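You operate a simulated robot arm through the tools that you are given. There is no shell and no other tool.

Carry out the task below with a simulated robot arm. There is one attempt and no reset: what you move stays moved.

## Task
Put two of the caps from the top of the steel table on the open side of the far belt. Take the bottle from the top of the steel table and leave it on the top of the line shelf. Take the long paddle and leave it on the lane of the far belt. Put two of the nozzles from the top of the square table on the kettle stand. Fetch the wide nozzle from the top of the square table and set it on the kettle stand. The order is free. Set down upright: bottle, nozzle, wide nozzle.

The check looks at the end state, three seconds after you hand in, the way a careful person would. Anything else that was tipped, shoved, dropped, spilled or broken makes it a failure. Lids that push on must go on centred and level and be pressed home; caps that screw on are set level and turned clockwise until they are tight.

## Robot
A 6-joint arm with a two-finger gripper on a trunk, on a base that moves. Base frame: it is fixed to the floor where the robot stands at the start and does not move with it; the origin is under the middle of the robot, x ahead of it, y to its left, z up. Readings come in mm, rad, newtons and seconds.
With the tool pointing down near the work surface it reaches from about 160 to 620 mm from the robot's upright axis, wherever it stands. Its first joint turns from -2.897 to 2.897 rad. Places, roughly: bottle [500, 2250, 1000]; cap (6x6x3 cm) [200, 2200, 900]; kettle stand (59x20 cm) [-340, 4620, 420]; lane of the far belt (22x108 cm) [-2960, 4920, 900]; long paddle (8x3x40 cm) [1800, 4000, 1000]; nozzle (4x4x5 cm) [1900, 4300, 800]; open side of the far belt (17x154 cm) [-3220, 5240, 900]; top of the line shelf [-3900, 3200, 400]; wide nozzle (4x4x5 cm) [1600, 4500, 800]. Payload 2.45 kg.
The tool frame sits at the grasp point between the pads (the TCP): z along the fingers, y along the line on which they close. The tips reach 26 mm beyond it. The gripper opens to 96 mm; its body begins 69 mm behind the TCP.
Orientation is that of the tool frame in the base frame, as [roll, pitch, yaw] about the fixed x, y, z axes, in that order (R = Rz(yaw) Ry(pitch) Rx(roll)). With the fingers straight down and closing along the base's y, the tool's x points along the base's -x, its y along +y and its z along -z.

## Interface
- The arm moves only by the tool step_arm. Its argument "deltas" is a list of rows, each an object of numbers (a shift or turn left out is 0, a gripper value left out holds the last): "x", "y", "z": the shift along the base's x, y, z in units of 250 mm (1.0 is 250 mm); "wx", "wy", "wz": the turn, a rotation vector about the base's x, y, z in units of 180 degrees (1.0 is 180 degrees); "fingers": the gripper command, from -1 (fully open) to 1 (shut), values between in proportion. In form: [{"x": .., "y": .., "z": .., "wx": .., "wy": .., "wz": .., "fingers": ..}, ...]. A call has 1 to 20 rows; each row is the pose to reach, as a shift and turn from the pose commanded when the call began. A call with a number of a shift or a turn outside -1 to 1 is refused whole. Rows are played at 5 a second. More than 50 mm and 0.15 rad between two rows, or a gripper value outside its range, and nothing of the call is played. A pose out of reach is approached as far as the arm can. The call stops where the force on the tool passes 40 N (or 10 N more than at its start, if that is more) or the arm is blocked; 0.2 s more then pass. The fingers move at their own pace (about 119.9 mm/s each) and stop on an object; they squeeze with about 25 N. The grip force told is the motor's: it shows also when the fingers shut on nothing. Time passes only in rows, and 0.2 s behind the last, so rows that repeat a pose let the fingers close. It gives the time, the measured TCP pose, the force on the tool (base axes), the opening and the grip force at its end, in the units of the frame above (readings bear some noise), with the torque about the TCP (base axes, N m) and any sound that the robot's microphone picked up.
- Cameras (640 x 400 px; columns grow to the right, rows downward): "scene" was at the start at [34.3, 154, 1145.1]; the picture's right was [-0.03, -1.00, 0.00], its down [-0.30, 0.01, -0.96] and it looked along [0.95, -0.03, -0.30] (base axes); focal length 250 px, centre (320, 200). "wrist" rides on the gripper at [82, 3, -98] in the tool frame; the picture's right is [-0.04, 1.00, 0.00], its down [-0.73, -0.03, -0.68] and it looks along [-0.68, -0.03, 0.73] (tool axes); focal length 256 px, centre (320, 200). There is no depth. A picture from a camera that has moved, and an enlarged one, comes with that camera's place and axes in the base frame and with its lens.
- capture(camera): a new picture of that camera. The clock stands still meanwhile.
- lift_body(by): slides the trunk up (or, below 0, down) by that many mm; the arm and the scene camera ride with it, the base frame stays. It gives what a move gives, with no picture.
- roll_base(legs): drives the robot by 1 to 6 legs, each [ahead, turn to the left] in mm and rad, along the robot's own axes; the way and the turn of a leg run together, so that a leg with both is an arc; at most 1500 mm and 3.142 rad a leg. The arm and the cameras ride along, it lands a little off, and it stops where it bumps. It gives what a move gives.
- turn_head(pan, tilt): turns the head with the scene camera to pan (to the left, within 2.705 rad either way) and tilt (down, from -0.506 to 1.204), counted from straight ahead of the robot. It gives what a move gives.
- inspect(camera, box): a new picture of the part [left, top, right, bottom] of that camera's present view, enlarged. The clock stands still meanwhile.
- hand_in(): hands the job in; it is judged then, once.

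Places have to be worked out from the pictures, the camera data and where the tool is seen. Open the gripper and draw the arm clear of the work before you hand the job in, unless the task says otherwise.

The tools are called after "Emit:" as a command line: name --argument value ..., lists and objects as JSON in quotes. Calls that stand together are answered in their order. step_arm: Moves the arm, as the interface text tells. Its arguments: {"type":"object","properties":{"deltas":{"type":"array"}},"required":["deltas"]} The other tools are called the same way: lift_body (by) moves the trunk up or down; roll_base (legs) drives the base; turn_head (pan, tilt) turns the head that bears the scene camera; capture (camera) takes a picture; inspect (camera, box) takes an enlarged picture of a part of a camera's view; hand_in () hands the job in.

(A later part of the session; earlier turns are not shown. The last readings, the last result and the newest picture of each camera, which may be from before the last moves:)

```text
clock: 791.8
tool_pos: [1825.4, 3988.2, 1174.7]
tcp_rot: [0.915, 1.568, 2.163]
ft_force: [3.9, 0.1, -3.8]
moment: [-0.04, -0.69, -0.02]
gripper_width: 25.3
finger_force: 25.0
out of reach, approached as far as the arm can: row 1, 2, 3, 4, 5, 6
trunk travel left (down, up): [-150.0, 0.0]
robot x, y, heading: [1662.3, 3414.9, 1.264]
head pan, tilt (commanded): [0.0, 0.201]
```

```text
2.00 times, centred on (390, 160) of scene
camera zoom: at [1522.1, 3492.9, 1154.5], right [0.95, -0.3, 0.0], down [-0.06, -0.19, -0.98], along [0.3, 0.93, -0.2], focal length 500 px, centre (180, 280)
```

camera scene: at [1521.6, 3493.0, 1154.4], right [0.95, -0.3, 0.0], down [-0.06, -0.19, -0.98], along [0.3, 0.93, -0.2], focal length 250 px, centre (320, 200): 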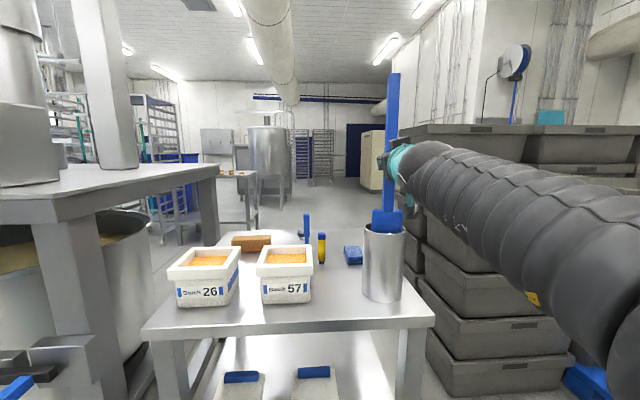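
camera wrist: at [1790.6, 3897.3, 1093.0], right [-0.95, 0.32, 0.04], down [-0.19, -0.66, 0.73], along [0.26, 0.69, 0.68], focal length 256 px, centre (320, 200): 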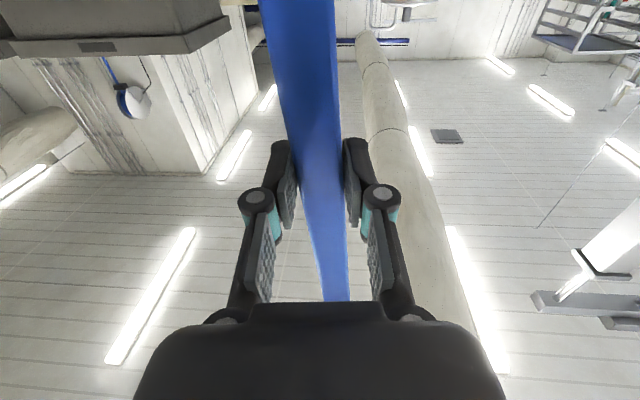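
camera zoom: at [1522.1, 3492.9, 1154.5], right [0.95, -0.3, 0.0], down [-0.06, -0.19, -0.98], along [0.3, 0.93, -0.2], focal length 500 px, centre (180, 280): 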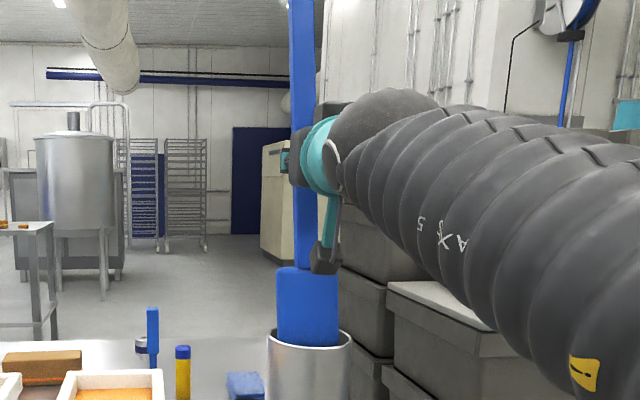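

The bottom is still ~8 mm below the rim and the wrist is at its height limit. I tilt the tool slightly upward (10°), which raises the paddle the last centimetres.

Emit:
step_arm --deltas '[{"wx": 0.0129, "wy": -0.0041, "z": 0.02}, {"wx": 0.0258, "wy": -0.0083, "z": 0.05}, {"wx": 0.0386, "wy": -0.0124, "z": 0.09}, {"wx": 0.0515, "wy": -0.0165, "z": 0.13}, {"wx": 0.0515, "wy": -0.0165, "z": 0.13}, {"wx": 0.0515, "wy": -0.0165, "z": 0.13}]'

Emit:
capture --camera "wrist"

Emit:
inspect --camera "scene" --box '[340, 60, 440, 260]'

```text
clock: 793.2
tool_pos: [1825.3, 3988.9, 1204.7]
tcp_rot: [0.02, 1.4, 1.28]
ft_force: [-0.3, 0.8, -2.4]
moment: [-0.02, 0.03, 0.0]
gripper_width: 23.5
finger_force: 25.0
trunk travel left (down, up): [-150.0, 0.0]
robot x, y, heading: [1663.6, 3414.5, 1.262]
head pan, tilt (commanded): [0.0, 0.201]
```

```text
taken
camera wrist: at [1796.2, 3911.3, 1109.2], right [-0.95, 0.3, 0.04], down [-0.21, -0.76, 0.61], along [0.22, 0.57, 0.79], focal length 256 px, centre (320, 200)
```

wrist: 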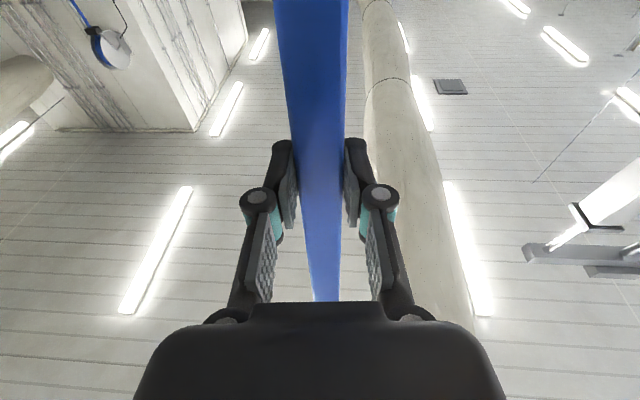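

```text
2.00 times, centred on (390, 160) of scene
camera zoom: at [1521.9, 3492.9, 1154.5], right [0.95, -0.3, 0.0], down [-0.06, -0.19, -0.98], along [0.3, 0.93, -0.2], focal length 500 px, centre (180, 280)
```

zoom: 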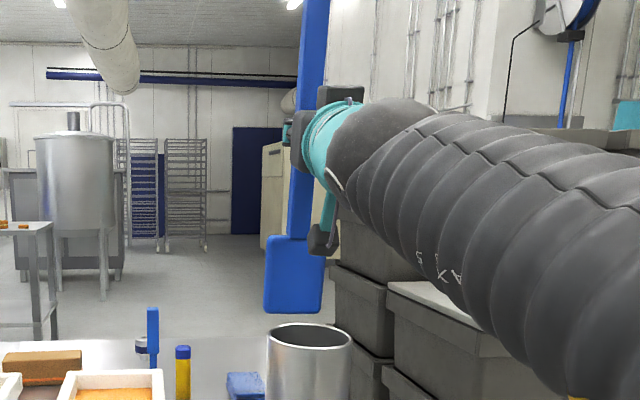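

The paddle is free of the holder. I back away from the table.

Emit:
roll_base --legs '[[-350, 0]]'

Emit:
capture --camera "scene"

```text
clock: 795.4
tool_pos: [1721.3, 3661.0, 1206.4]
tcp_rot: [0.021, 1.4, 1.279]
ft_force: [0.8, 0.0, -1.7]
moment: [-0.02, 0.01, 0.05]
gripper_width: 23.7
finger_force: 25.1
trunk travel left (down, up): [-150.0, 0.0]
robot x, y, heading: [1558.7, 3084.6, 1.261]
head pan, tilt (commanded): [0.0, 0.201]
```

```text
taken
camera scene: at [1417.5, 3164.6, 1154.5], right [0.95, -0.3, 0.0], down [-0.06, -0.19, -0.98], along [0.3, 0.93, -0.2], focal length 250 px, centre (320, 200)
```

scene: 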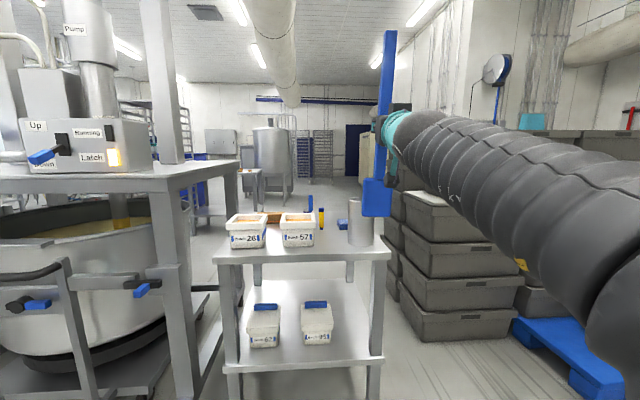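

Table contents are undisturbed. Now I reorient: first yaw the tool (bar vertical) so the bar will later lie sideways, while lowering a bit.

Emit:
step_arm --deltas '[{"x": 0.005, "y": -0.025, "z": -0.05, "wz": 0.0437}, {"x": 0.01, "y": -0.05, "z": -0.1, "wz": 0.0873}, {"x": 0.014, "y": -0.075, "z": -0.15, "wz": 0.131}, {"x": 0.019, "y": -0.1, "z": -0.2, "wz": 0.1746}, {"x": 0.024, "y": -0.125, "z": -0.25, "wz": 0.2183}, {"x": 0.028, "y": -0.15, "z": -0.3, "wz": 0.262}, {"x": 0.032, "y": -0.172, "z": -0.344, "wz": 0.3056}, {"x": 0.032, "y": -0.172, "z": -0.344, "wz": 0.3056}]'

Emit:
capture --camera "scene"

```text
clock: 797.2
tool_pos: [1647.1, 3667.4, 1194.0]
tcp_rot: [0.027, 1.398, 1.452]
ft_force: [-0.7, -0.2, -2.2]
moment: [-0.03, 0.06, -0.01]
gripper_width: 23.6
finger_force: 24.9
out of reach, approached as far as the arm can: row 1, 2, 3, 4, 5, 6, 7, 8
trunk travel left (down, up): [-150.0, 0.0]
robot x, y, heading: [1555.4, 3083.6, 1.264]
head pan, tilt (commanded): [0.0, 0.201]
```

```text
taken
camera scene: at [1417.5, 3164.6, 1154.5], right [0.95, -0.3, 0.0], down [-0.06, -0.19, -0.98], along [0.3, 0.93, -0.2], focal length 250 px, centre (320, 200)
```

scene: 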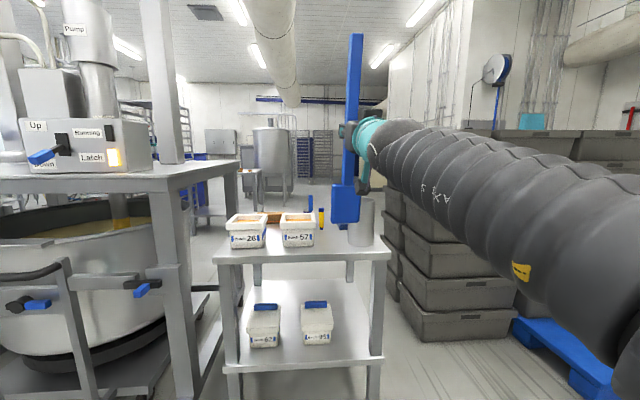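

At this tilt yaw isn't available, so I first swing the tool down (bar to horizontal, radial), lowering the TCP to z≈975 at r≈560.

Emit:
step_arm --deltas '[{"x": -0.002, "y": -0.009, "z": -0.067, "wx": -0.0422, "wy": 0.0062}, {"x": -0.004, "y": -0.018, "z": -0.135, "wx": -0.0844, "wy": 0.0124}, {"x": -0.006, "y": -0.027, "z": -0.202, "wx": -0.1266, "wy": 0.0186}, {"x": -0.008, "y": -0.037, "z": -0.27, "wx": -0.1687, "wy": 0.0248}, {"x": -0.01, "y": -0.046, "z": -0.337, "wx": -0.2109, "wy": 0.031}, {"x": -0.012, "y": -0.055, "z": -0.404, "wx": -0.2531, "wy": 0.0372}, {"x": -0.014, "y": -0.064, "z": -0.472, "wx": -0.2953, "wy": 0.0435}, {"x": -0.016, "y": -0.073, "z": -0.539, "wx": -0.3375, "wy": 0.0497}, {"x": -0.018, "y": -0.082, "z": -0.607, "wx": -0.3797, "wy": 0.0559}, {"x": -0.02, "y": -0.092, "z": -0.674, "wx": -0.4218, "wy": 0.0621}, {"x": -0.022, "y": -0.101, "z": -0.741, "wx": -0.464, "wy": 0.0683}, {"x": -0.024, "y": -0.11, "z": -0.809, "wx": -0.5062, "wy": 0.0745}, {"x": -0.026, "y": -0.12, "z": -0.876, "wx": -0.5484, "wy": 0.0807}, {"x": -0.026, "y": -0.12, "z": -0.876, "wx": -0.5484, "wy": 0.0807}]'

Emit:
capture --camera "scene"

Emit:
capture --camera "wrist"

```text
clock: 800.2
tool_pos: [1593.3, 3645.9, 984.1]
tcp_rot: [-2.894, 0.055, -1.744]
ft_force: [-0.1, 0.0, -2.2]
moment: [0.14, 0.01, -0.02]
gripper_width: 23.4
finger_force: 24.7
out of reach, approached as far as the arm can: row 1, 2, 3, 4, 5, 6, 7, 8, 9, 10, 11, 12, 13, 14
trunk travel left (down, up): [-150.0, 0.0]
robot x, y, heading: [1552.7, 3087.5, 1.267]
head pan, tilt (commanded): [0.0, 0.201]
```

```text
taken
camera scene: at [1417.4, 3164.7, 1154.4], right [0.95, -0.3, 0.0], down [-0.06, -0.19, -0.98], along [0.3, 0.93, -0.2], focal length 250 px, centre (320, 200)
```

scene: 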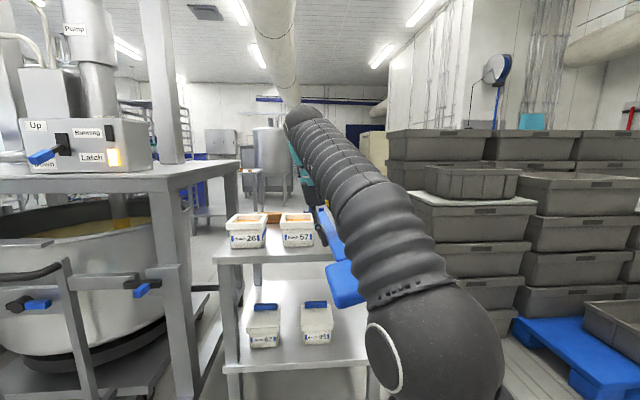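

```text
taken
camera wrist: at [1550.8, 3565.4, 1073.2], right [-0.94, 0.22, -0.24], down [-0.02, 0.71, 0.7], along [0.33, 0.67, -0.67], focal length 256 px, centre (320, 200)
```

wrist: 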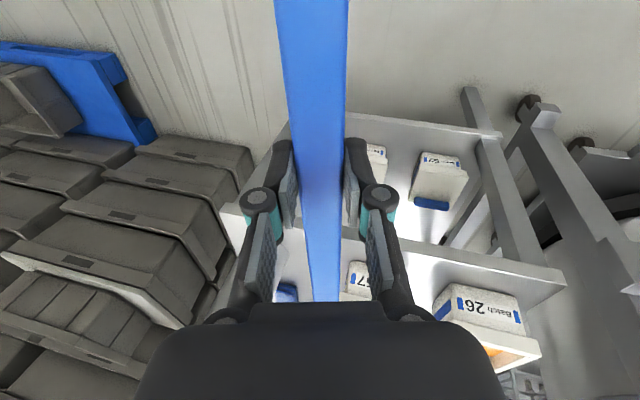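

The tool points down but is rolled ~14° because it is at the upper reach limit. I lower by 45 mm, pull in slightly and correct the roll.

Emit:
step_arm --deltas '[{"x": -0.005, "y": -0.05, "z": -0.06}, {"x": -0.01, "y": -0.1, "z": -0.12, "wx": -0.0012, "wy": 0.0268, "wz": 0.0014}, {"x": -0.015, "y": -0.15, "z": -0.18, "wx": -0.0024, "wy": 0.0537, "wz": 0.0029}, {"x": -0.015, "y": -0.15, "z": -0.18, "wx": -0.0036, "wy": 0.0805, "wz": 0.0043}, {"x": -0.015, "y": -0.15, "z": -0.18, "wx": -0.0036, "wy": 0.0805, "wz": 0.0043}]'

Emit:
capture --camera "wrist"

Emit:
capture --camera "scene"

```text
clock: 801.4
tool_pos: [1587.1, 3612.7, 961.1]
tcp_rot: [-2.878, 0.049, -1.736]
ft_force: [0.2, 0.2, -2.2]
moment: [0.14, 0.01, 0.0]
gripper_width: 23.7
finger_force: 24.7
out of reach, approached as far as the arm can: row 2, 3, 4, 5
trunk travel left (down, up): [-150.0, 0.0]
robot x, y, heading: [1557.5, 3082.0, 1.263]
head pan, tilt (commanded): [0.0, 0.201]
```

```text
taken
camera wrist: at [1544.4, 3532.2, 1051.0], right [-0.94, 0.21, -0.26], down [-0.03, 0.72, 0.7], along [0.33, 0.67, -0.67], focal length 256 px, centre (320, 200)
```

wrist: 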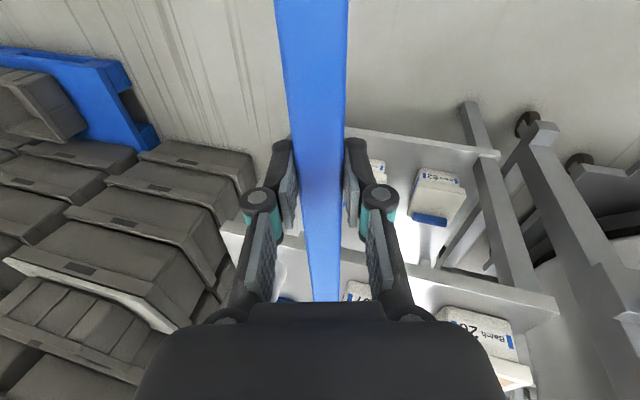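

```text
taken
camera scene: at [1417.4, 3164.6, 1154.4], right [0.95, -0.3, 0.0], down [-0.06, -0.19, -0.98], along [0.3, 0.93, -0.2], focal length 250 px, centre (320, 200)
```

scene: 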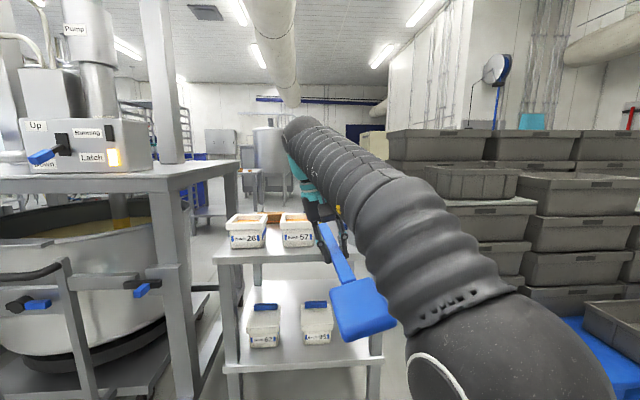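

Emit:
step_arm --deltas '[{"wz": 0.04}, {"wz": 0.08}, {"wz": 0.12}, {"wz": 0.12}]'

```text
clock: 802.4
tool_pos: [1475.6, 3569.4, 913.6]
tcp_rot: [-2.867, 0.054, -1.371]
ft_force: [-0.2, -0.1, -2.4]
moment: [0.15, 0.06, 0.01]
gripper_width: 23.2
finger_force: 24.8
out of reach, approached as far as the arm can: row 1, 2, 3, 4
trunk travel left (down, up): [-150.0, 0.0]
robot x, y, heading: [1561.4, 3087.2, 1.266]
head pan, tilt (commanded): [0.0, 0.201]
```

Emit:
step_arm --deltas '[{"wz": -0.04}, {"wz": -0.08}, {"wz": -0.12}, {"wz": -0.16}, {"wz": -0.2}, {"wz": -0.2}]'

Emit:
capture --camera "scene"

```text
clock: 803.8
tool_pos: [1479.8, 3574.6, 919.7]
tcp_rot: [-2.843, 0.076, -1.982]
ft_force: [0.8, 0.5, -1.9]
moment: [0.09, -0.02, 0.02]
gripper_width: 23.5
finger_force: 25.0
out of reach, approached as far as the arm can: row 4, 5, 6
trunk travel left (down, up): [-150.0, 0.0]
robot x, y, heading: [1554.1, 3082.3, 1.26]
head pan, tilt (commanded): [0.0, 0.201]
```

```text
taken
camera scene: at [1417.4, 3164.6, 1154.4], right [0.95, -0.3, 0.0], down [-0.06, -0.19, -0.98], along [0.3, 0.93, -0.2], focal length 250 px, centre (320, 200)
```

scene: 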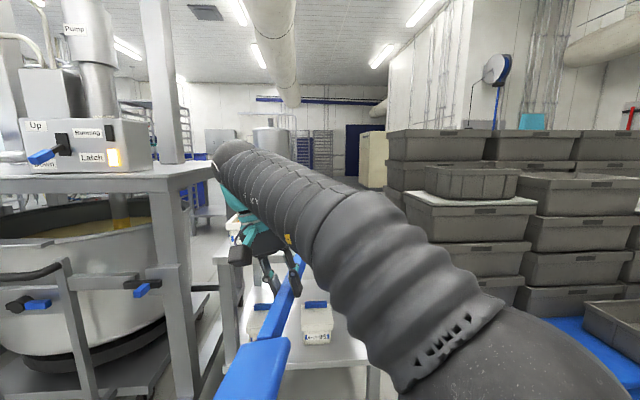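

Emit:
step_arm --deltas '[{"wx": 0.0126, "wy": 0.029, "wz": 0.0024}, {"wx": 0.0252, "wy": 0.0579, "wz": 0.0048}, {"wx": 0.0378, "wy": 0.0869, "wz": 0.0072}, {"wx": 0.0378, "wy": 0.0869, "wz": 0.0072}]'

```text
clock: 804.8
tool_pos: [1478.8, 3576.5, 937.9]
tcp_rot: [-2.947, 0.195, -1.961]
ft_force: [-0.5, 0.1, -2.1]
moment: [0.12, -0.06, 0.0]
gripper_width: 23.5
finger_force: 24.7
out of reach, approached as far as the arm can: row 1, 2, 3, 4
trunk travel left (down, up): [-150.0, 0.0]
robot x, y, heading: [1556.0, 3085.0, 1.263]
head pan, tilt (commanded): [0.0, 0.201]
```

The wrist seems limited for yaw to the left of radial; negative yaw works. I rotate the tool to the right and bring the TCP straight ahead, then correct the tilt.

Emit:
step_arm --deltas '[{"x": 0.13, "y": -0.01, "wz": -0.024}, {"x": 0.26, "y": -0.02, "wz": -0.047}, {"x": 0.39, "y": -0.03, "wz": -0.071}, {"x": 0.52, "y": -0.04, "wz": -0.095}, {"x": 0.65, "y": -0.05, "wz": -0.118}, {"x": 0.78, "y": -0.06, "wz": -0.142}, {"x": 0.91, "y": -0.06, "wz": -0.165}, {"x": 0.91, "y": -0.06, "wz": -0.165}]'

Emit:
step_arm --deltas '[{"wx": -0.011, "wy": 0.027}, {"wx": -0.022, "wy": 0.054}, {"wx": -0.033, "wy": 0.081}, {"wx": -0.033, "wy": 0.081}]'

Emit:
capture --camera "scene"

Emit:
capture --camera "wrist"

```text
clock: 806.6
tool_pos: [1706.1, 3561.4, 941.7]
tcp_rot: [-2.946, 0.195, -2.481]
ft_force: [-0.1, -0.2, -2.4]
moment: [0.04, -0.11, 0.02]
gripper_width: 23.4
finger_force: 25.4
trunk travel left (down, up): [-150.0, 0.0]
robot x, y, heading: [1554.5, 3085.6, 1.261]
head pan, tilt (commanded): [0.0, 0.201]
```

```text
clock: 807.6
tool_pos: [1706.8, 3563.3, 950.2]
tcp_rot: [-2.908, 0.146, -2.475]
ft_force: [0.2, -0.3, -2.3]
moment: [0.09, -0.1, 0.02]
gripper_width: 23.6
finger_force: 24.6
out of reach, approached as far as the arm can: row 1, 2, 3, 4
trunk travel left (down, up): [-150.0, 0.0]
robot x, y, heading: [1555.0, 3083.3, 1.268]
head pan, tilt (commanded): [0.0, 0.201]
```

```text
taken
camera scene: at [1417.5, 3164.6, 1154.5], right [0.95, -0.3, 0.0], down [-0.06, -0.19, -0.98], along [0.3, 0.93, -0.2], focal length 250 px, centre (320, 200)
```

scene: 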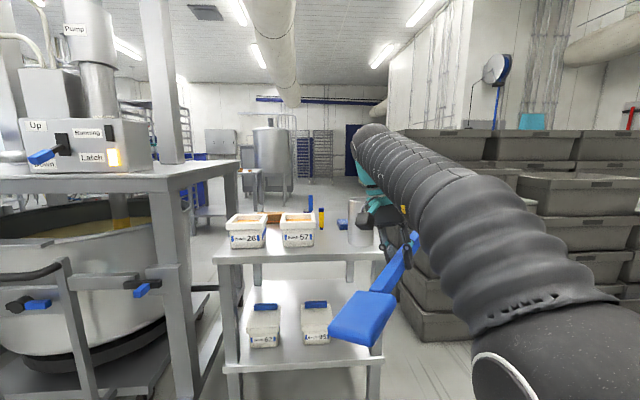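

```text
taken
camera wrist: at [1616.3, 3526.2, 1031.9], right [-0.54, 0.81, -0.22], down [0.42, 0.49, 0.77], along [0.73, 0.32, -0.6], focal length 256 px, centre (320, 200)
```

wrist: 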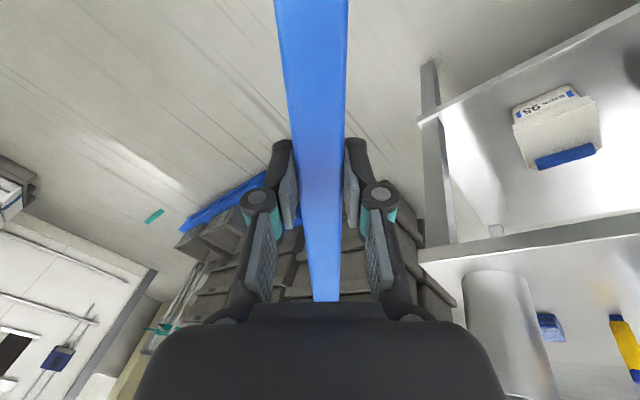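

The wrist appears to be in a flipped configuration (roll short by ~0.25 rad). I'll try to unflip it in free space: first realign the tool with the radial direction and swing it back up to horizontal.

Emit:
step_arm --deltas '[{"wz": 0.04}, {"wz": 0.08}, {"wz": 0.12}, {"wz": 0.15}, {"wz": 0.15}]'

```text
clock: 808.8
tool_pos: [1706.3, 3563.6, 949.3]
tcp_rot: [-2.895, 0.148, -2.002]
ft_force: [-0.5, -0.7, -1.8]
moment: [0.1, -0.09, -0.01]
gripper_width: 23.7
finger_force: 24.7
trunk travel left (down, up): [-150.0, 0.0]
robot x, y, heading: [1558.1, 3085.9, 1.261]
head pan, tilt (commanded): [0.0, 0.201]
```

Emit:
step_arm --deltas '[{"x": 0.012, "y": 0.038, "z": 0.052, "wx": 0.0409, "wy": -0.0188}, {"x": 0.024, "y": 0.076, "z": 0.105, "wx": 0.0818, "wy": -0.0376}, {"x": 0.036, "y": 0.114, "z": 0.157, "wx": 0.1227, "wy": -0.0564}, {"x": 0.048, "y": 0.152, "z": 0.21, "wx": 0.1636, "wy": -0.0752}, {"x": 0.06, "y": 0.19, "z": 0.262, "wx": 0.2045, "wy": -0.094}, {"x": 0.072, "y": 0.228, "z": 0.314, "wx": 0.2454, "wy": -0.1128}, {"x": 0.084, "y": 0.266, "z": 0.367, "wx": 0.2863, "wy": -0.1316}, {"x": 0.096, "y": 0.304, "z": 0.419, "wx": 0.3272, "wy": -0.1504}, {"x": 0.108, "y": 0.342, "z": 0.472, "wx": 0.3681, "wy": -0.1692}, {"x": 0.12, "y": 0.38, "z": 0.524, "wx": 0.409, "wy": -0.188}, {"x": 0.12, "y": 0.38, "z": 0.524, "wx": 0.409, "wy": -0.188}]'

Emit:
capture --camera "wrist"

Emit:
capture --camera "scene"

```text
clock: 811.2
tool_pos: [1735.8, 3657.2, 1079.2]
tcp_rot: [-3.106, 1.558, -2.197]
ft_force: [1.5, 0.4, -1.2]
moment: [-0.02, 0.02, 0.02]
gripper_width: 23.4
finger_force: 24.6
trunk travel left (down, up): [-150.0, 0.0]
robot x, y, heading: [1560.1, 3085.1, 1.263]
head pan, tilt (commanded): [0.0, 0.201]
```

```text
taken
camera wrist: at [1671.2, 3581.1, 1000.0], right [-0.79, 0.62, 0.04], down [-0.39, -0.55, 0.74], along [0.48, 0.57, 0.67], focal length 256 px, centre (320, 200)
```

wrist: 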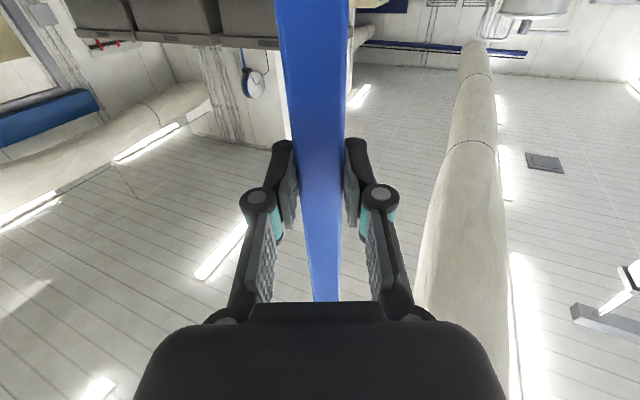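

```text
taken
camera scene: at [1417.5, 3164.6, 1154.5], right [0.95, -0.3, 0.0], down [-0.06, -0.19, -0.98], along [0.3, 0.93, -0.2], focal length 250 px, centre (320, 200)
```

scene: 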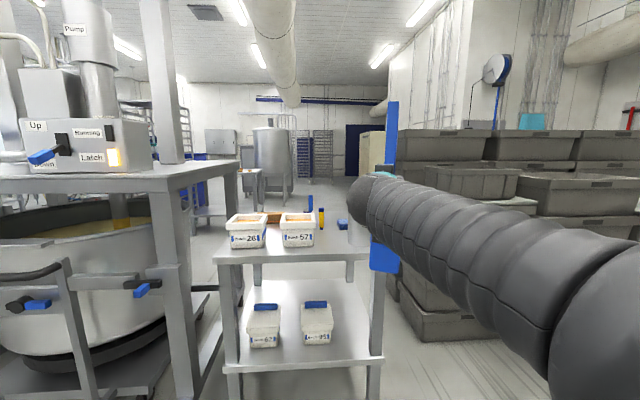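

Emit:
step_arm --deltas '[{"wz": 0.03}, {"wz": 0.06}, {"wz": 0.09}, {"wz": 0.116}, {"wz": 0.116}]'

Emit:
capture --camera "wrist"

```text
clock: 812.4
tool_pos: [1738.5, 3658.5, 1084.7]
tcp_rot: [0.011, 1.558, 1.244]
ft_force: [-0.2, 0.2, -1.8]
moment: [-0.01, -0.01, 0.03]
gripper_width: 23.7
finger_force: 24.5
out of reach, approached as far as the arm can: row 4
trunk travel left (down, up): [-150.0, 0.0]
robot x, y, heading: [1555.8, 3085.5, 1.264]
head pan, tilt (commanded): [0.0, 0.201]
```

```text
taken
camera wrist: at [1702.4, 3567.3, 1002.8], right [-0.94, 0.33, 0.04], down [-0.2, -0.66, 0.73], along [0.27, 0.68, 0.69], focal length 256 px, centre (320, 200)
```

wrist: 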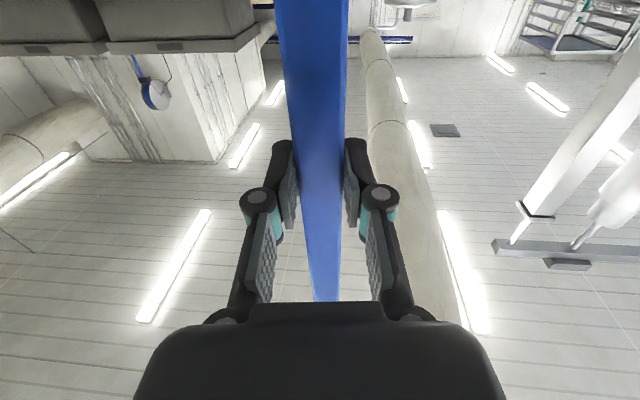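

Emit:
step_arm --deltas '[{"x": -0.007, "y": -0.022, "z": -0.05, "wx": -0.0395, "wy": 0.0134}, {"x": -0.014, "y": -0.044, "z": -0.1, "wx": -0.0789, "wy": 0.0268}, {"x": -0.021, "y": -0.066, "z": -0.15, "wx": -0.1184, "wy": 0.0402}, {"x": -0.028, "y": -0.088, "z": -0.2, "wx": -0.1579, "wy": 0.0535}, {"x": -0.035, "y": -0.11, "z": -0.25, "wx": -0.1973, "wy": 0.0669}, {"x": -0.042, "y": -0.132, "z": -0.3, "wx": -0.2368, "wy": 0.0803}, {"x": -0.042, "y": -0.132, "z": -0.3, "wx": -0.2368, "wy": 0.0803}]'

```text
clock: 814.0
tool_pos: [1705.0, 3629.5, 1014.4]
tcp_rot: [-2.888, 0.772, -1.716]
ft_force: [-0.2, 0.4, -1.4]
moment: [0.12, 0.0, 0.0]
gripper_width: 23.5
finger_force: 25.4
out of reach, approached as far as the arm can: row 1, 2, 3, 4, 5, 6, 7
trunk travel left (down, up): [-150.0, 0.0]
robot x, y, heading: [1557.8, 3085.9, 1.258]
head pan, tilt (commanded): [0.0, 0.201]
```

Still in the flipped branch. I return to the horizontal tool pose and test rolling about the tool axis to unwind the wrist.

Emit:
step_arm --deltas '[{"x": 0.007, "y": 0.022, "z": 0.05, "wx": 0.0395, "wy": -0.0134}, {"x": 0.014, "y": 0.044, "z": 0.1, "wx": 0.0789, "wy": -0.0268}, {"x": 0.021, "y": 0.066, "z": 0.15, "wx": 0.1184, "wy": -0.0402}, {"x": 0.028, "y": 0.088, "z": 0.2, "wx": 0.1579, "wy": -0.0535}, {"x": 0.035, "y": 0.11, "z": 0.25, "wx": 0.1973, "wy": -0.0669}, {"x": 0.042, "y": 0.132, "z": 0.3, "wx": 0.2368, "wy": -0.0803}, {"x": 0.042, "y": 0.132, "z": 0.3, "wx": 0.2368, "wy": -0.0803}]'

Emit:
capture --camera "wrist"

```text
clock: 815.6
tool_pos: [1715.0, 3662.8, 1087.7]
tcp_rot: [-1.47, 1.442, -0.351]
ft_force: [0.1, -0.2, -2.2]
moment: [-0.02, 0.02, 0.01]
gripper_width: 23.5
finger_force: 25.5
trunk travel left (down, up): [-150.0, 0.0]
robot x, y, heading: [1559.0, 3085.8, 1.263]
head pan, tilt (commanded): [0.0, 0.201]
```

```text
taken
camera wrist: at [1678.6, 3571.9, 1006.4], right [-0.9, 0.43, -0.09], down [-0.36, -0.59, 0.72], along [0.26, 0.68, 0.69], focal length 256 px, centre (320, 200)
```

wrist: 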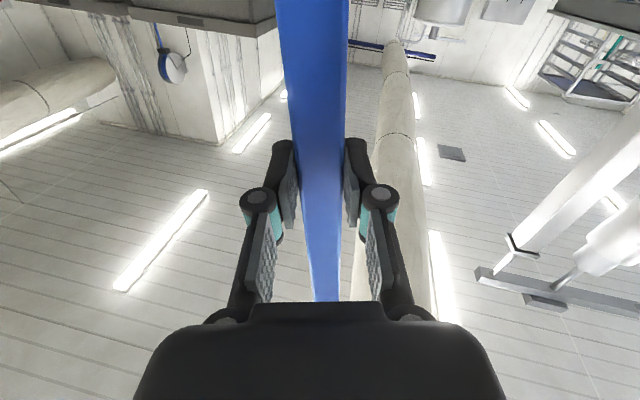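

Emit:
step_arm --deltas '[{"wx": 0.017, "wy": 0.0446}, {"wx": 0.0341, "wy": 0.0892}, {"wx": 0.0511, "wy": 0.1338}, {"wx": 0.0682, "wy": 0.1784}, {"wx": 0.0682, "wy": 0.1784}]'

```text
clock: 816.8
tool_pos: [1715.1, 3661.4, 1089.2]
tcp_rot: [1.653, 1.099, 2.775]
ft_force: [0.0, 0.6, -2.0]
moment: [-0.05, -0.06, 0.0]
gripper_width: 23.9
finger_force: 24.9
trunk travel left (down, up): [-150.0, 0.0]
robot x, y, heading: [1558.4, 3083.7, 1.262]
head pan, tilt (commanded): [0.0, 0.201]
```

Emit:
step_arm --deltas '[{"wx": 0.017, "wy": 0.0446}, {"wx": 0.0341, "wy": 0.0892}, {"wx": 0.0511, "wy": 0.1338}, {"wx": 0.0682, "wy": 0.1784}, {"wx": 0.0852, "wy": 0.223}, {"wx": 0.1023, "wy": 0.2676}, {"wx": 0.1193, "wy": 0.3122}, {"wx": 0.1364, "wy": 0.3568}, {"wx": 0.1534, "wy": 0.4014}, {"wx": 0.1705, "wy": 0.446}, {"wx": 0.1875, "wy": 0.4906}, {"wx": 0.2045, "wy": 0.5352}, {"wx": 0.2216, "wy": 0.5798}, {"wx": 0.2386, "wy": 0.6244}, {"wx": 0.2557, "wy": 0.669}, {"wx": 0.2727, "wy": 0.7136}, {"wx": 0.2727, "wy": 0.7136}]'

Emit:
capture --camera "scene"

```text
clock: 820.4
tool_pos: [1715.5, 3660.4, 1089.6]
tcp_rot: [1.661, -1.301, 2.771]
ft_force: [-0.3, 0.6, -2.0]
moment: [-0.05, -0.03, 0.0]
gripper_width: 23.5
finger_force: 25.4
trunk travel left (down, up): [-150.0, 0.0]
robot x, y, heading: [1556.2, 3088.8, 1.268]
head pan, tilt (commanded): [0.0, 0.201]
```

```text
taken
camera scene: at [1417.5, 3164.6, 1154.5], right [0.95, -0.3, 0.0], down [-0.06, -0.19, -0.98], along [0.3, 0.93, -0.2], focal length 250 px, centre (320, 200)
```

scene: 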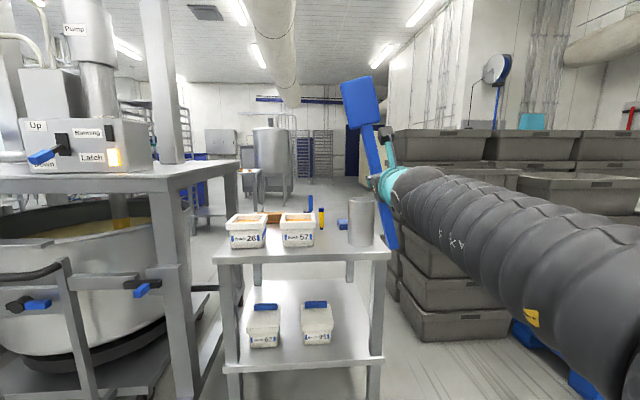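

Rolling works freely; the geometry suggests the wrist pitch joint must be carried through zero. I point the tool to the right at the forearm's elevation, then sweep it straight through to the left.

Emit:
step_arm --deltas '[{"wx": 0.0165, "wy": -0.0048, "wz": -0.04}, {"wx": 0.033, "wy": -0.0097, "wz": -0.08}, {"wx": 0.0495, "wy": -0.0145, "wz": -0.12}, {"wx": 0.066, "wy": -0.0193, "wz": -0.159}, {"wx": 0.066, "wy": -0.0193, "wz": -0.159}]'

Emit:
step_arm --deltas '[{"wz": 0.045}, {"wz": 0.09}, {"wz": 0.135}, {"wz": 0.18}, {"wz": 0.225}, {"wz": 0.27}, {"wz": 0.32}, {"wz": 0.32}]'

```text
clock: 821.6
tool_pos: [1715.7, 3660.6, 1089.1]
tcp_rot: [0.86, -1.289, 3.046]
ft_force: [-0.2, 0.4, -2.7]
moment: [-0.01, -0.01, 0.0]
gripper_width: 23.7
finger_force: 24.9
out of reach, approached as far as the arm can: row 1
trunk travel left (down, up): [-150.0, 0.0]
robot x, y, heading: [1552.8, 3087.0, 1.262]
head pan, tilt (commanded): [0.0, 0.201]
```

```text
refused: row 7 steps farther than a row can; nothing moved
```

Emit:
step_arm --deltas '[{"wz": 0.045}, {"wz": 0.09}, {"wz": 0.135}, {"wz": 0.18}, {"wz": 0.225}, {"wz": 0.27}, {"wz": 0.315}, {"wz": 0.315}]'

Emit:
capture --camera "scene"

```text
clock: 823.4
tool_pos: [1704.0, 3664.8, 1087.6]
tcp_rot: [0.862, -1.288, -2.68]
ft_force: [0.3, 0.0, -1.7]
moment: [-0.03, -0.01, 0.01]
gripper_width: 23.6
finger_force: 24.8
out of reach, approached as far as the arm can: row 4, 5, 6, 7, 8
trunk travel left (down, up): [-150.0, 0.0]
robot x, y, heading: [1556.4, 3090.0, 1.265]
head pan, tilt (commanded): [0.0, 0.201]
```

```text
taken
camera scene: at [1417.5, 3164.6, 1154.5], right [0.95, -0.3, 0.0], down [-0.06, -0.19, -0.98], along [0.3, 0.93, -0.2], focal length 250 px, centre (320, 200)
```

scene: 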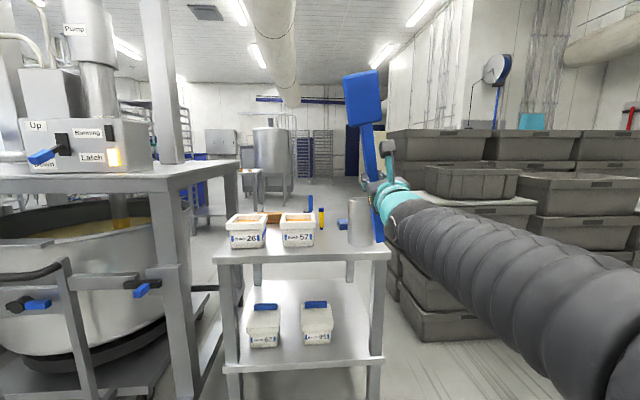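

Emit:
step_arm --deltas '[{"wx": 0.0389, "wy": -0.0091}, {"wx": 0.0779, "wy": -0.0181}, {"wx": 0.1168, "wy": -0.0272}, {"wx": 0.1558, "wy": -0.0362}, {"wx": 0.1558, "wy": -0.0362}]'

Emit:
step_arm --deltas '[{"wz": 0.045}, {"wz": 0.09}, {"wz": 0.135}, {"wz": 0.16}, {"wz": 0.16}]'

Emit:
capture --camera "scene"

```text
clock: 824.6
tool_pos: [1702.5, 3665.8, 1090.7]
tcp_rot: [0.255, -0.855, -2.134]
ft_force: [0.1, -0.1, -2.5]
moment: [0.07, -0.03, 0.01]
gripper_width: 23.6
finger_force: 24.6
trunk travel left (down, up): [-150.0, 0.0]
robot x, y, heading: [1556.5, 3085.6, 1.266]
head pan, tilt (commanded): [0.0, 0.201]
```

```text
clock: 825.8
tool_pos: [1701.6, 3664.6, 1090.3]
tcp_rot: [0.257, -0.857, -2.089]
ft_force: [-0.6, -0.6, -1.4]
moment: [0.06, -0.03, 0.01]
gripper_width: 23.6
finger_force: 25.6
out of reach, approached as far as the arm can: row 1, 2, 3, 4, 5
trunk travel left (down, up): [-150.0, 0.0]
robot x, y, heading: [1557.7, 3086.0, 1.269]
head pan, tilt (commanded): [0.0, 0.201]
```

```text
taken
camera scene: at [1417.5, 3164.6, 1154.5], right [0.95, -0.3, 0.0], down [-0.06, -0.19, -0.98], along [0.3, 0.93, -0.2], focal length 250 px, centre (320, 200)
```

scene: 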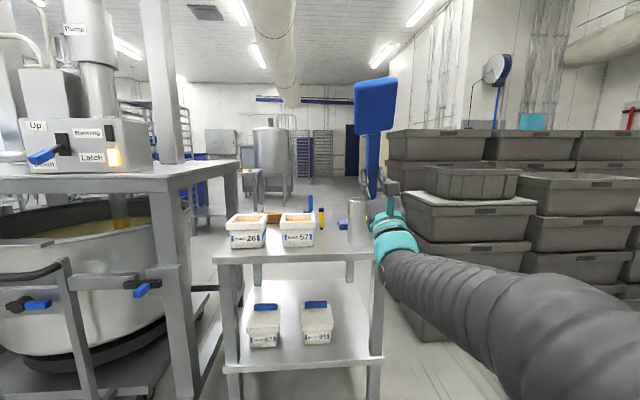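

Emit:
step_arm --deltas '[{"wz": -0.045}, {"wz": -0.09}, {"wz": -0.135}, {"wz": -0.18}, {"wz": -0.18}]'

```text
clock: 827.0
tool_pos: [1703.2, 3664.5, 1089.0]
tcp_rot: [0.256, -0.857, -2.661]
ft_force: [-0.1, 1.0, -2.6]
moment: [0.0, -0.03, 0.0]
gripper_width: 23.5
finger_force: 25.3
trunk travel left (down, up): [-150.0, 0.0]
robot x, y, heading: [1558.1, 3084.8, 1.266]
head pan, tilt (commanded): [0.0, 0.201]
```

I free the flange joint by rolling back about the tool axis, then I will bring the tool straight down through the forearm direction.

Emit:
step_arm --deltas '[{"wx": -0.0254, "wy": -0.0269, "wz": -0.0303}, {"wx": -0.0507, "wy": -0.0537, "wz": -0.0605}, {"wx": -0.0761, "wy": -0.0806, "wz": -0.0908}, {"wx": -0.1015, "wy": -0.1074, "wz": -0.121}, {"wx": -0.1269, "wy": -0.1343, "wz": -0.1513}, {"wx": -0.1522, "wy": -0.1612, "wz": -0.1815}, {"wx": -0.1776, "wy": -0.188, "wz": -0.2118}, {"wx": -0.203, "wy": -0.2149, "wz": -0.242}, {"wx": -0.2283, "wy": -0.2417, "wz": -0.2723}, {"wx": -0.2537, "wy": -0.2686, "wz": -0.3025}, {"wx": -0.2537, "wy": -0.2686, "wz": -0.3025}]'

Emit:
step_arm --deltas '[{"wz": 0.045}, {"wz": 0.09}, {"wz": 0.135}, {"wz": 0.163}, {"wz": 0.163}]'

```text
clock: 829.4
tool_pos: [1703.7, 3665.1, 1089.7]
tcp_rot: [0.884, 0.113, 2.293]
ft_force: [0.4, -0.3, -2.7]
moment: [-0.11, -0.07, 0.0]
gripper_width: 23.6
finger_force: 25.3
trunk travel left (down, up): [-150.0, 0.0]
robot x, y, heading: [1557.3, 3083.5, 1.266]
head pan, tilt (commanded): [0.0, 0.201]
```

```text
clock: 830.6
tool_pos: [1703.5, 3664.8, 1088.8]
tcp_rot: [0.884, 0.111, 2.808]
ft_force: [0.0, -0.6, -1.3]
moment: [-0.07, -0.11, -0.02]
gripper_width: 23.5
finger_force: 24.9
trunk travel left (down, up): [-150.0, 0.0]
robot x, y, heading: [1555.9, 3085.5, 1.265]
head pan, tilt (commanded): [0.0, 0.201]
```

Emit:
step_arm --deltas '[{"wx": -0.0464, "wy": 0.0115}, {"wx": -0.0927, "wy": 0.0229}, {"wx": -0.1391, "wy": 0.0344}, {"wx": -0.1855, "wy": 0.0458}, {"wx": -0.2319, "wy": 0.0573}, {"wx": -0.2782, "wy": 0.0688}, {"wx": -0.3246, "wy": 0.0802}, {"wx": -0.371, "wy": 0.0917}, {"wx": -0.371, "wy": 0.0917}]'

Emit:
capture --camera "scene"

```text
clock: 832.6
tool_pos: [1702.6, 3665.2, 1089.3]
tcp_rot: [2.094, 0.126, 2.971]
ft_force: [0.7, 0.2, -2.7]
moment: [-0.04, -0.09, -0.01]
gripper_width: 23.6
finger_force: 24.8
trunk travel left (down, up): [-150.0, 0.0]
robot x, y, heading: [1553.8, 3081.9, 1.264]
head pan, tilt (commanded): [0.0, 0.201]
```

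```text
taken
camera scene: at [1417.5, 3164.5, 1154.5], right [0.95, -0.3, 0.0], down [-0.06, -0.19, -0.98], along [0.3, 0.93, -0.2], focal length 250 px, centre (320, 200)
```

scene: 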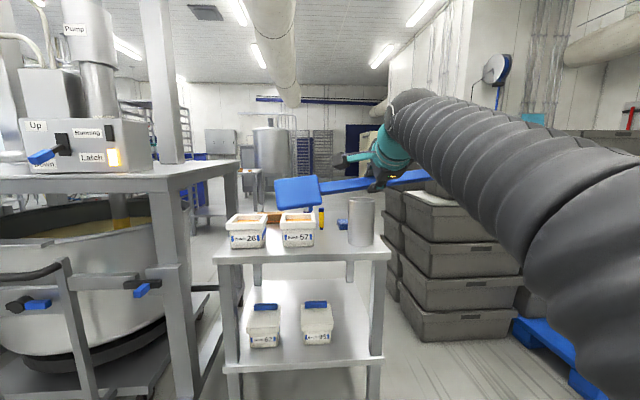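

No residual this time. I continue tilting to vertical while lowering and pulling in.

Emit:
step_arm --deltas '[{"x": -0.012, "y": -0.039, "z": -0.064, "wx": -0.0407, "wy": 0.01}, {"x": -0.024, "y": -0.078, "z": -0.129, "wx": -0.0813, "wy": 0.0201}, {"x": -0.036, "y": -0.117, "z": -0.193, "wx": -0.122, "wy": 0.0301}, {"x": -0.048, "y": -0.156, "z": -0.258, "wx": -0.1626, "wy": 0.0402}, {"x": -0.06, "y": -0.195, "z": -0.322, "wx": -0.2033, "wy": 0.0502}, {"x": -0.072, "y": -0.234, "z": -0.387, "wx": -0.2439, "wy": 0.0603}, {"x": -0.084, "y": -0.273, "z": -0.451, "wx": -0.2846, "wy": 0.0703}, {"x": -0.096, "y": -0.312, "z": -0.516, "wx": -0.3252, "wy": 0.0804}, {"x": -0.096, "y": -0.312, "z": -0.516, "wx": -0.3252, "wy": 0.0804}]'

Emit:
capture --camera "scene"

Emit:
capture --camera "wrist"

```text
clock: 834.6
tool_pos: [1679.4, 3585.6, 962.3]
tcp_rot: [-3.141, 0.003, 3.043]
ft_force: [-0.5, -0.1, -2.7]
moment: [0.0, -0.13, 0.02]
gripper_width: 23.6
finger_force: 24.9
trunk travel left (down, up): [-150.0, 0.0]
robot x, y, heading: [1556.5, 3082.5, 1.261]
head pan, tilt (commanded): [0.0, 0.201]
```

```text
taken
camera scene: at [1417.5, 3164.6, 1154.5], right [0.95, -0.3, 0.0], down [-0.06, -0.19, -0.98], along [0.3, 0.93, -0.2], focal length 250 px, centre (320, 200)
```

scene: 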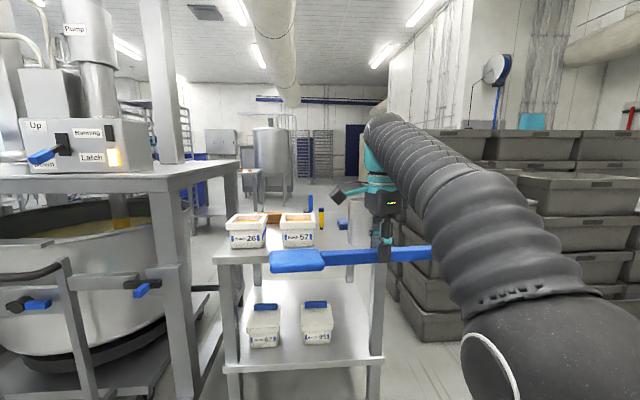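

```text
taken
camera wrist: at [1597.2, 3597.7, 1059.8], right [0.14, 0.99, 0.0], down [0.73, -0.1, 0.68], along [0.67, -0.09, -0.73], focal length 256 px, centre (320, 200)
```

wrist: 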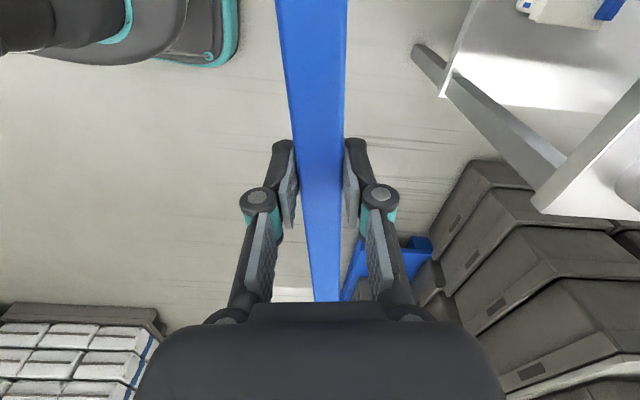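

The wrist is unflipped: the tool is exactly vertical and the paddle horizontal. I test the extra yaw needed for the belt (-0.75 rad).

Emit:
step_arm --deltas '[{"wz": -0.045}, {"wz": -0.09}, {"wz": -0.135}, {"wz": -0.18}, {"wz": -0.225}, {"wz": -0.24}, {"wz": -0.24}]'

Emit:
inspect --camera "scene" --box '[220, 140, 500, 320]'

```text
clock: 836.2
tool_pos: [1678.0, 3586.2, 960.5]
tcp_rot: [3.141, 0.003, 2.288]
ft_force: [-0.5, 0.1, -3.1]
moment: [-0.11, -0.11, -0.03]
gripper_width: 23.6
finger_force: 24.8
trunk travel left (down, up): [-150.0, 0.0]
robot x, y, heading: [1557.7, 3084.1, 1.264]
head pan, tilt (commanded): [0.0, 0.201]
```

```text
2.22 times, centred on (360, 230) of scene
camera zoom: at [1417.5, 3164.6, 1154.5], right [0.95, -0.3, 0.0], down [-0.06, -0.19, -0.98], along [0.3, 0.93, -0.2], focal length 555 px, centre (231, 133)
```

zoom: 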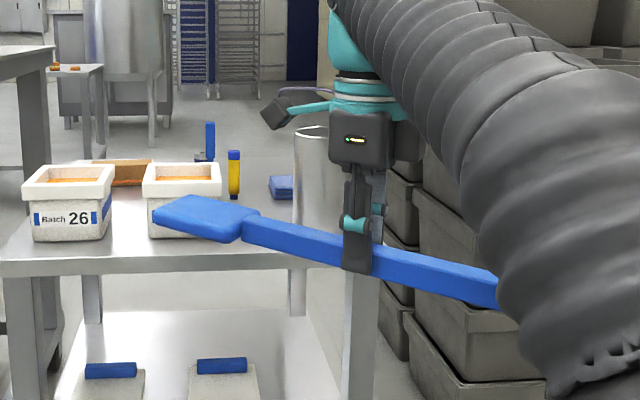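

Yaw is available. The paddle is balanced and level. I raise it slightly and drive toward the far belt.

Emit:
step_arm --deltas '[{"z": 0.04}, {"z": 0.07}, {"z": 0.07}]'

Emit:
roll_base --legs '[[0, 1.552], [1200, 0], [1200, 0]]'

```text
clock: 837.0
tool_pos: [1679.6, 3585.3, 977.5]
tcp_rot: [-3.141, 0.001, 2.291]
ft_force: [-0.4, 0.1, -2.5]
moment: [-0.11, -0.09, -0.01]
gripper_width: 23.5
finger_force: 25.2
trunk travel left (down, up): [-150.0, 0.0]
robot x, y, heading: [1559.1, 3084.5, 1.266]
head pan, tilt (commanded): [0.0, 0.201]
```

```text
clock: 852.4
tool_pos: [-1197.6, 3866.6, 979.5]
tcp_rot: [3.14, 0.004, -2.405]
ft_force: [0.7, -0.3, -2.5]
moment: [0.1, -0.11, 0.01]
gripper_width: 23.8
finger_force: 25.2
trunk travel left (down, up): [-150.0, 0.0]
robot x, y, heading: [-696.5, 3752.3, 2.854]
head pan, tilt (commanded): [0.0, 0.201]
```

Emit:
roll_base --legs '[[0, -0.11], [1200, 0], [0, -0.94], [880, 0], [0, 1.09]]'

Emit:
turn_head --pan 0.0 --tilt 0.45

Emit:
capture --camera "scene"

```text
clock: 868.5
tool_pos: [-2546.0, 5133.7, 977.9]
tcp_rot: [-3.141, 0.001, -2.34]
ft_force: [0.9, 0.1, -2.4]
moment: [0.1, -0.09, -0.01]
gripper_width: 23.2
finger_force: 25.6
trunk travel left (down, up): [-150.0, 0.0]
robot x, y, heading: [-2032.8, 5053.7, 2.922]
head pan, tilt (commanded): [0.0, 0.201]
```

```text
clock: 869.3
tool_pos: [-2546.8, 5134.3, 979.4]
tcp_rot: [3.141, 0.002, -2.338]
ft_force: [-0.8, -0.5, -2.1]
moment: [0.13, -0.08, -0.03]
gripper_width: 23.5
finger_force: 25.1
trunk travel left (down, up): [-150.0, 0.0]
robot x, y, heading: [-2035.9, 5057.6, 2.916]
head pan, tilt (commanded): [0.0, 0.45]
```

```text
taken
camera scene: at [-2101.8, 4906.9, 1131.3], right [0.22, 0.98, 0.0], down [0.42, -0.1, -0.9], along [-0.88, 0.2, -0.43], focal length 250 px, centre (320, 200)
```

scene: 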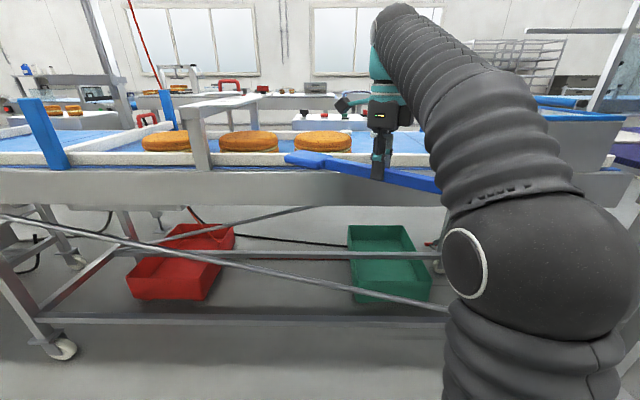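

I retract and raise the paddle to clear the cakes, then approach the belt to the stance.

Emit:
step_arm --deltas '[{"x": 0.13, "y": -0.02, "z": 0.03}, {"x": 0.26, "y": -0.04, "z": 0.07}, {"x": 0.396, "y": -0.059, "z": 0.104}, {"x": 0.396, "y": -0.059, "z": 0.104}]'

Emit:
roll_base --legs '[[0, -0.116], [445, 0], [0, 0.11]]'

Emit:
turn_head --pan 0.0 --tilt 0.65

Emit:
capture --camera "scene"

Emit:
capture --camera "wrist"

```text
clock: 870.3
tool_pos: [-2444.8, 5120.7, 1006.0]
tcp_rot: [-3.141, 0.002, -2.339]
ft_force: [0.9, -0.8, -2.5]
moment: [0.12, -0.08, 0.0]
gripper_width: 23.7
finger_force: 25.1
trunk travel left (down, up): [-150.0, 0.0]
robot x, y, heading: [-2036.3, 5054.0, 2.922]
head pan, tilt (commanded): [0.0, 0.45]
```

```text
clock: 874.1
tool_pos: [-2873.1, 5271.4, 1005.1]
tcp_rot: [3.141, 0.002, -2.34]
ft_force: [0.8, 0.3, -2.0]
moment: [0.11, -0.07, 0.01]
gripper_width: 23.5
finger_force: 25.4
trunk travel left (down, up): [-150.0, 0.0]
robot x, y, heading: [-2464.0, 5204.0, 2.915]
head pan, tilt (commanded): [0.0, 0.45]
```

```text
clock: 874.8
tool_pos: [-2874.0, 5271.9, 1005.9]
tcp_rot: [-3.141, 0.001, -2.339]
ft_force: [0.7, -0.1, -2.3]
moment: [0.08, -0.12, -0.01]
gripper_width: 23.6
finger_force: 25.3
trunk travel left (down, up): [-150.0, 0.0]
robot x, y, heading: [-2465.5, 5202.5, 2.921]
head pan, tilt (commanded): [0.0, 0.649]
```

```text
taken
camera scene: at [-2525.8, 5055.3, 1113.5], right [0.22, 0.98, 0.0], down [0.59, -0.13, -0.8], along [-0.78, 0.18, -0.6], focal length 250 px, centre (320, 200)
```

scene: 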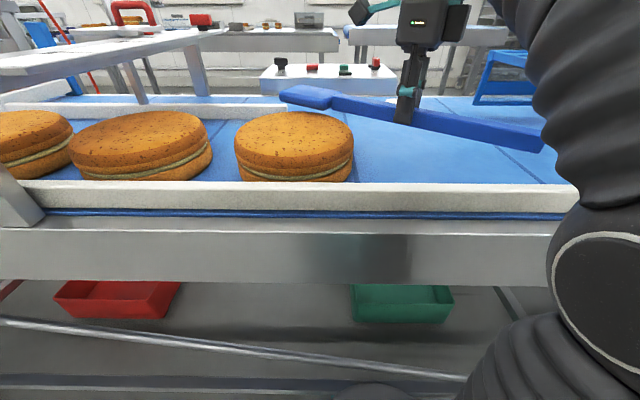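

```text
taken
camera wrist: at [-2934.1, 5214.7, 1103.8], right [-0.69, 0.72, 0.0], down [0.53, 0.51, 0.68], along [0.49, 0.47, -0.73], focal length 256 px, centre (320, 200)
```

wrist: 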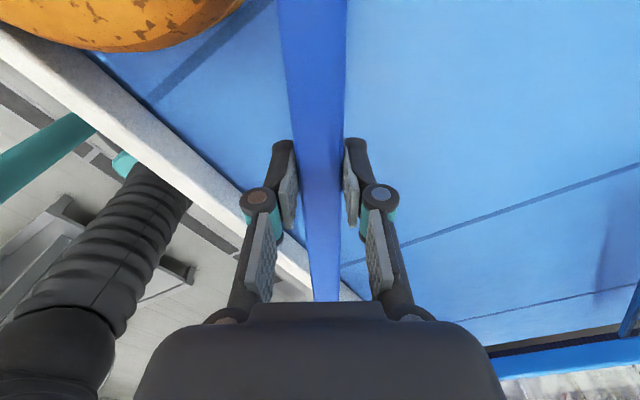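

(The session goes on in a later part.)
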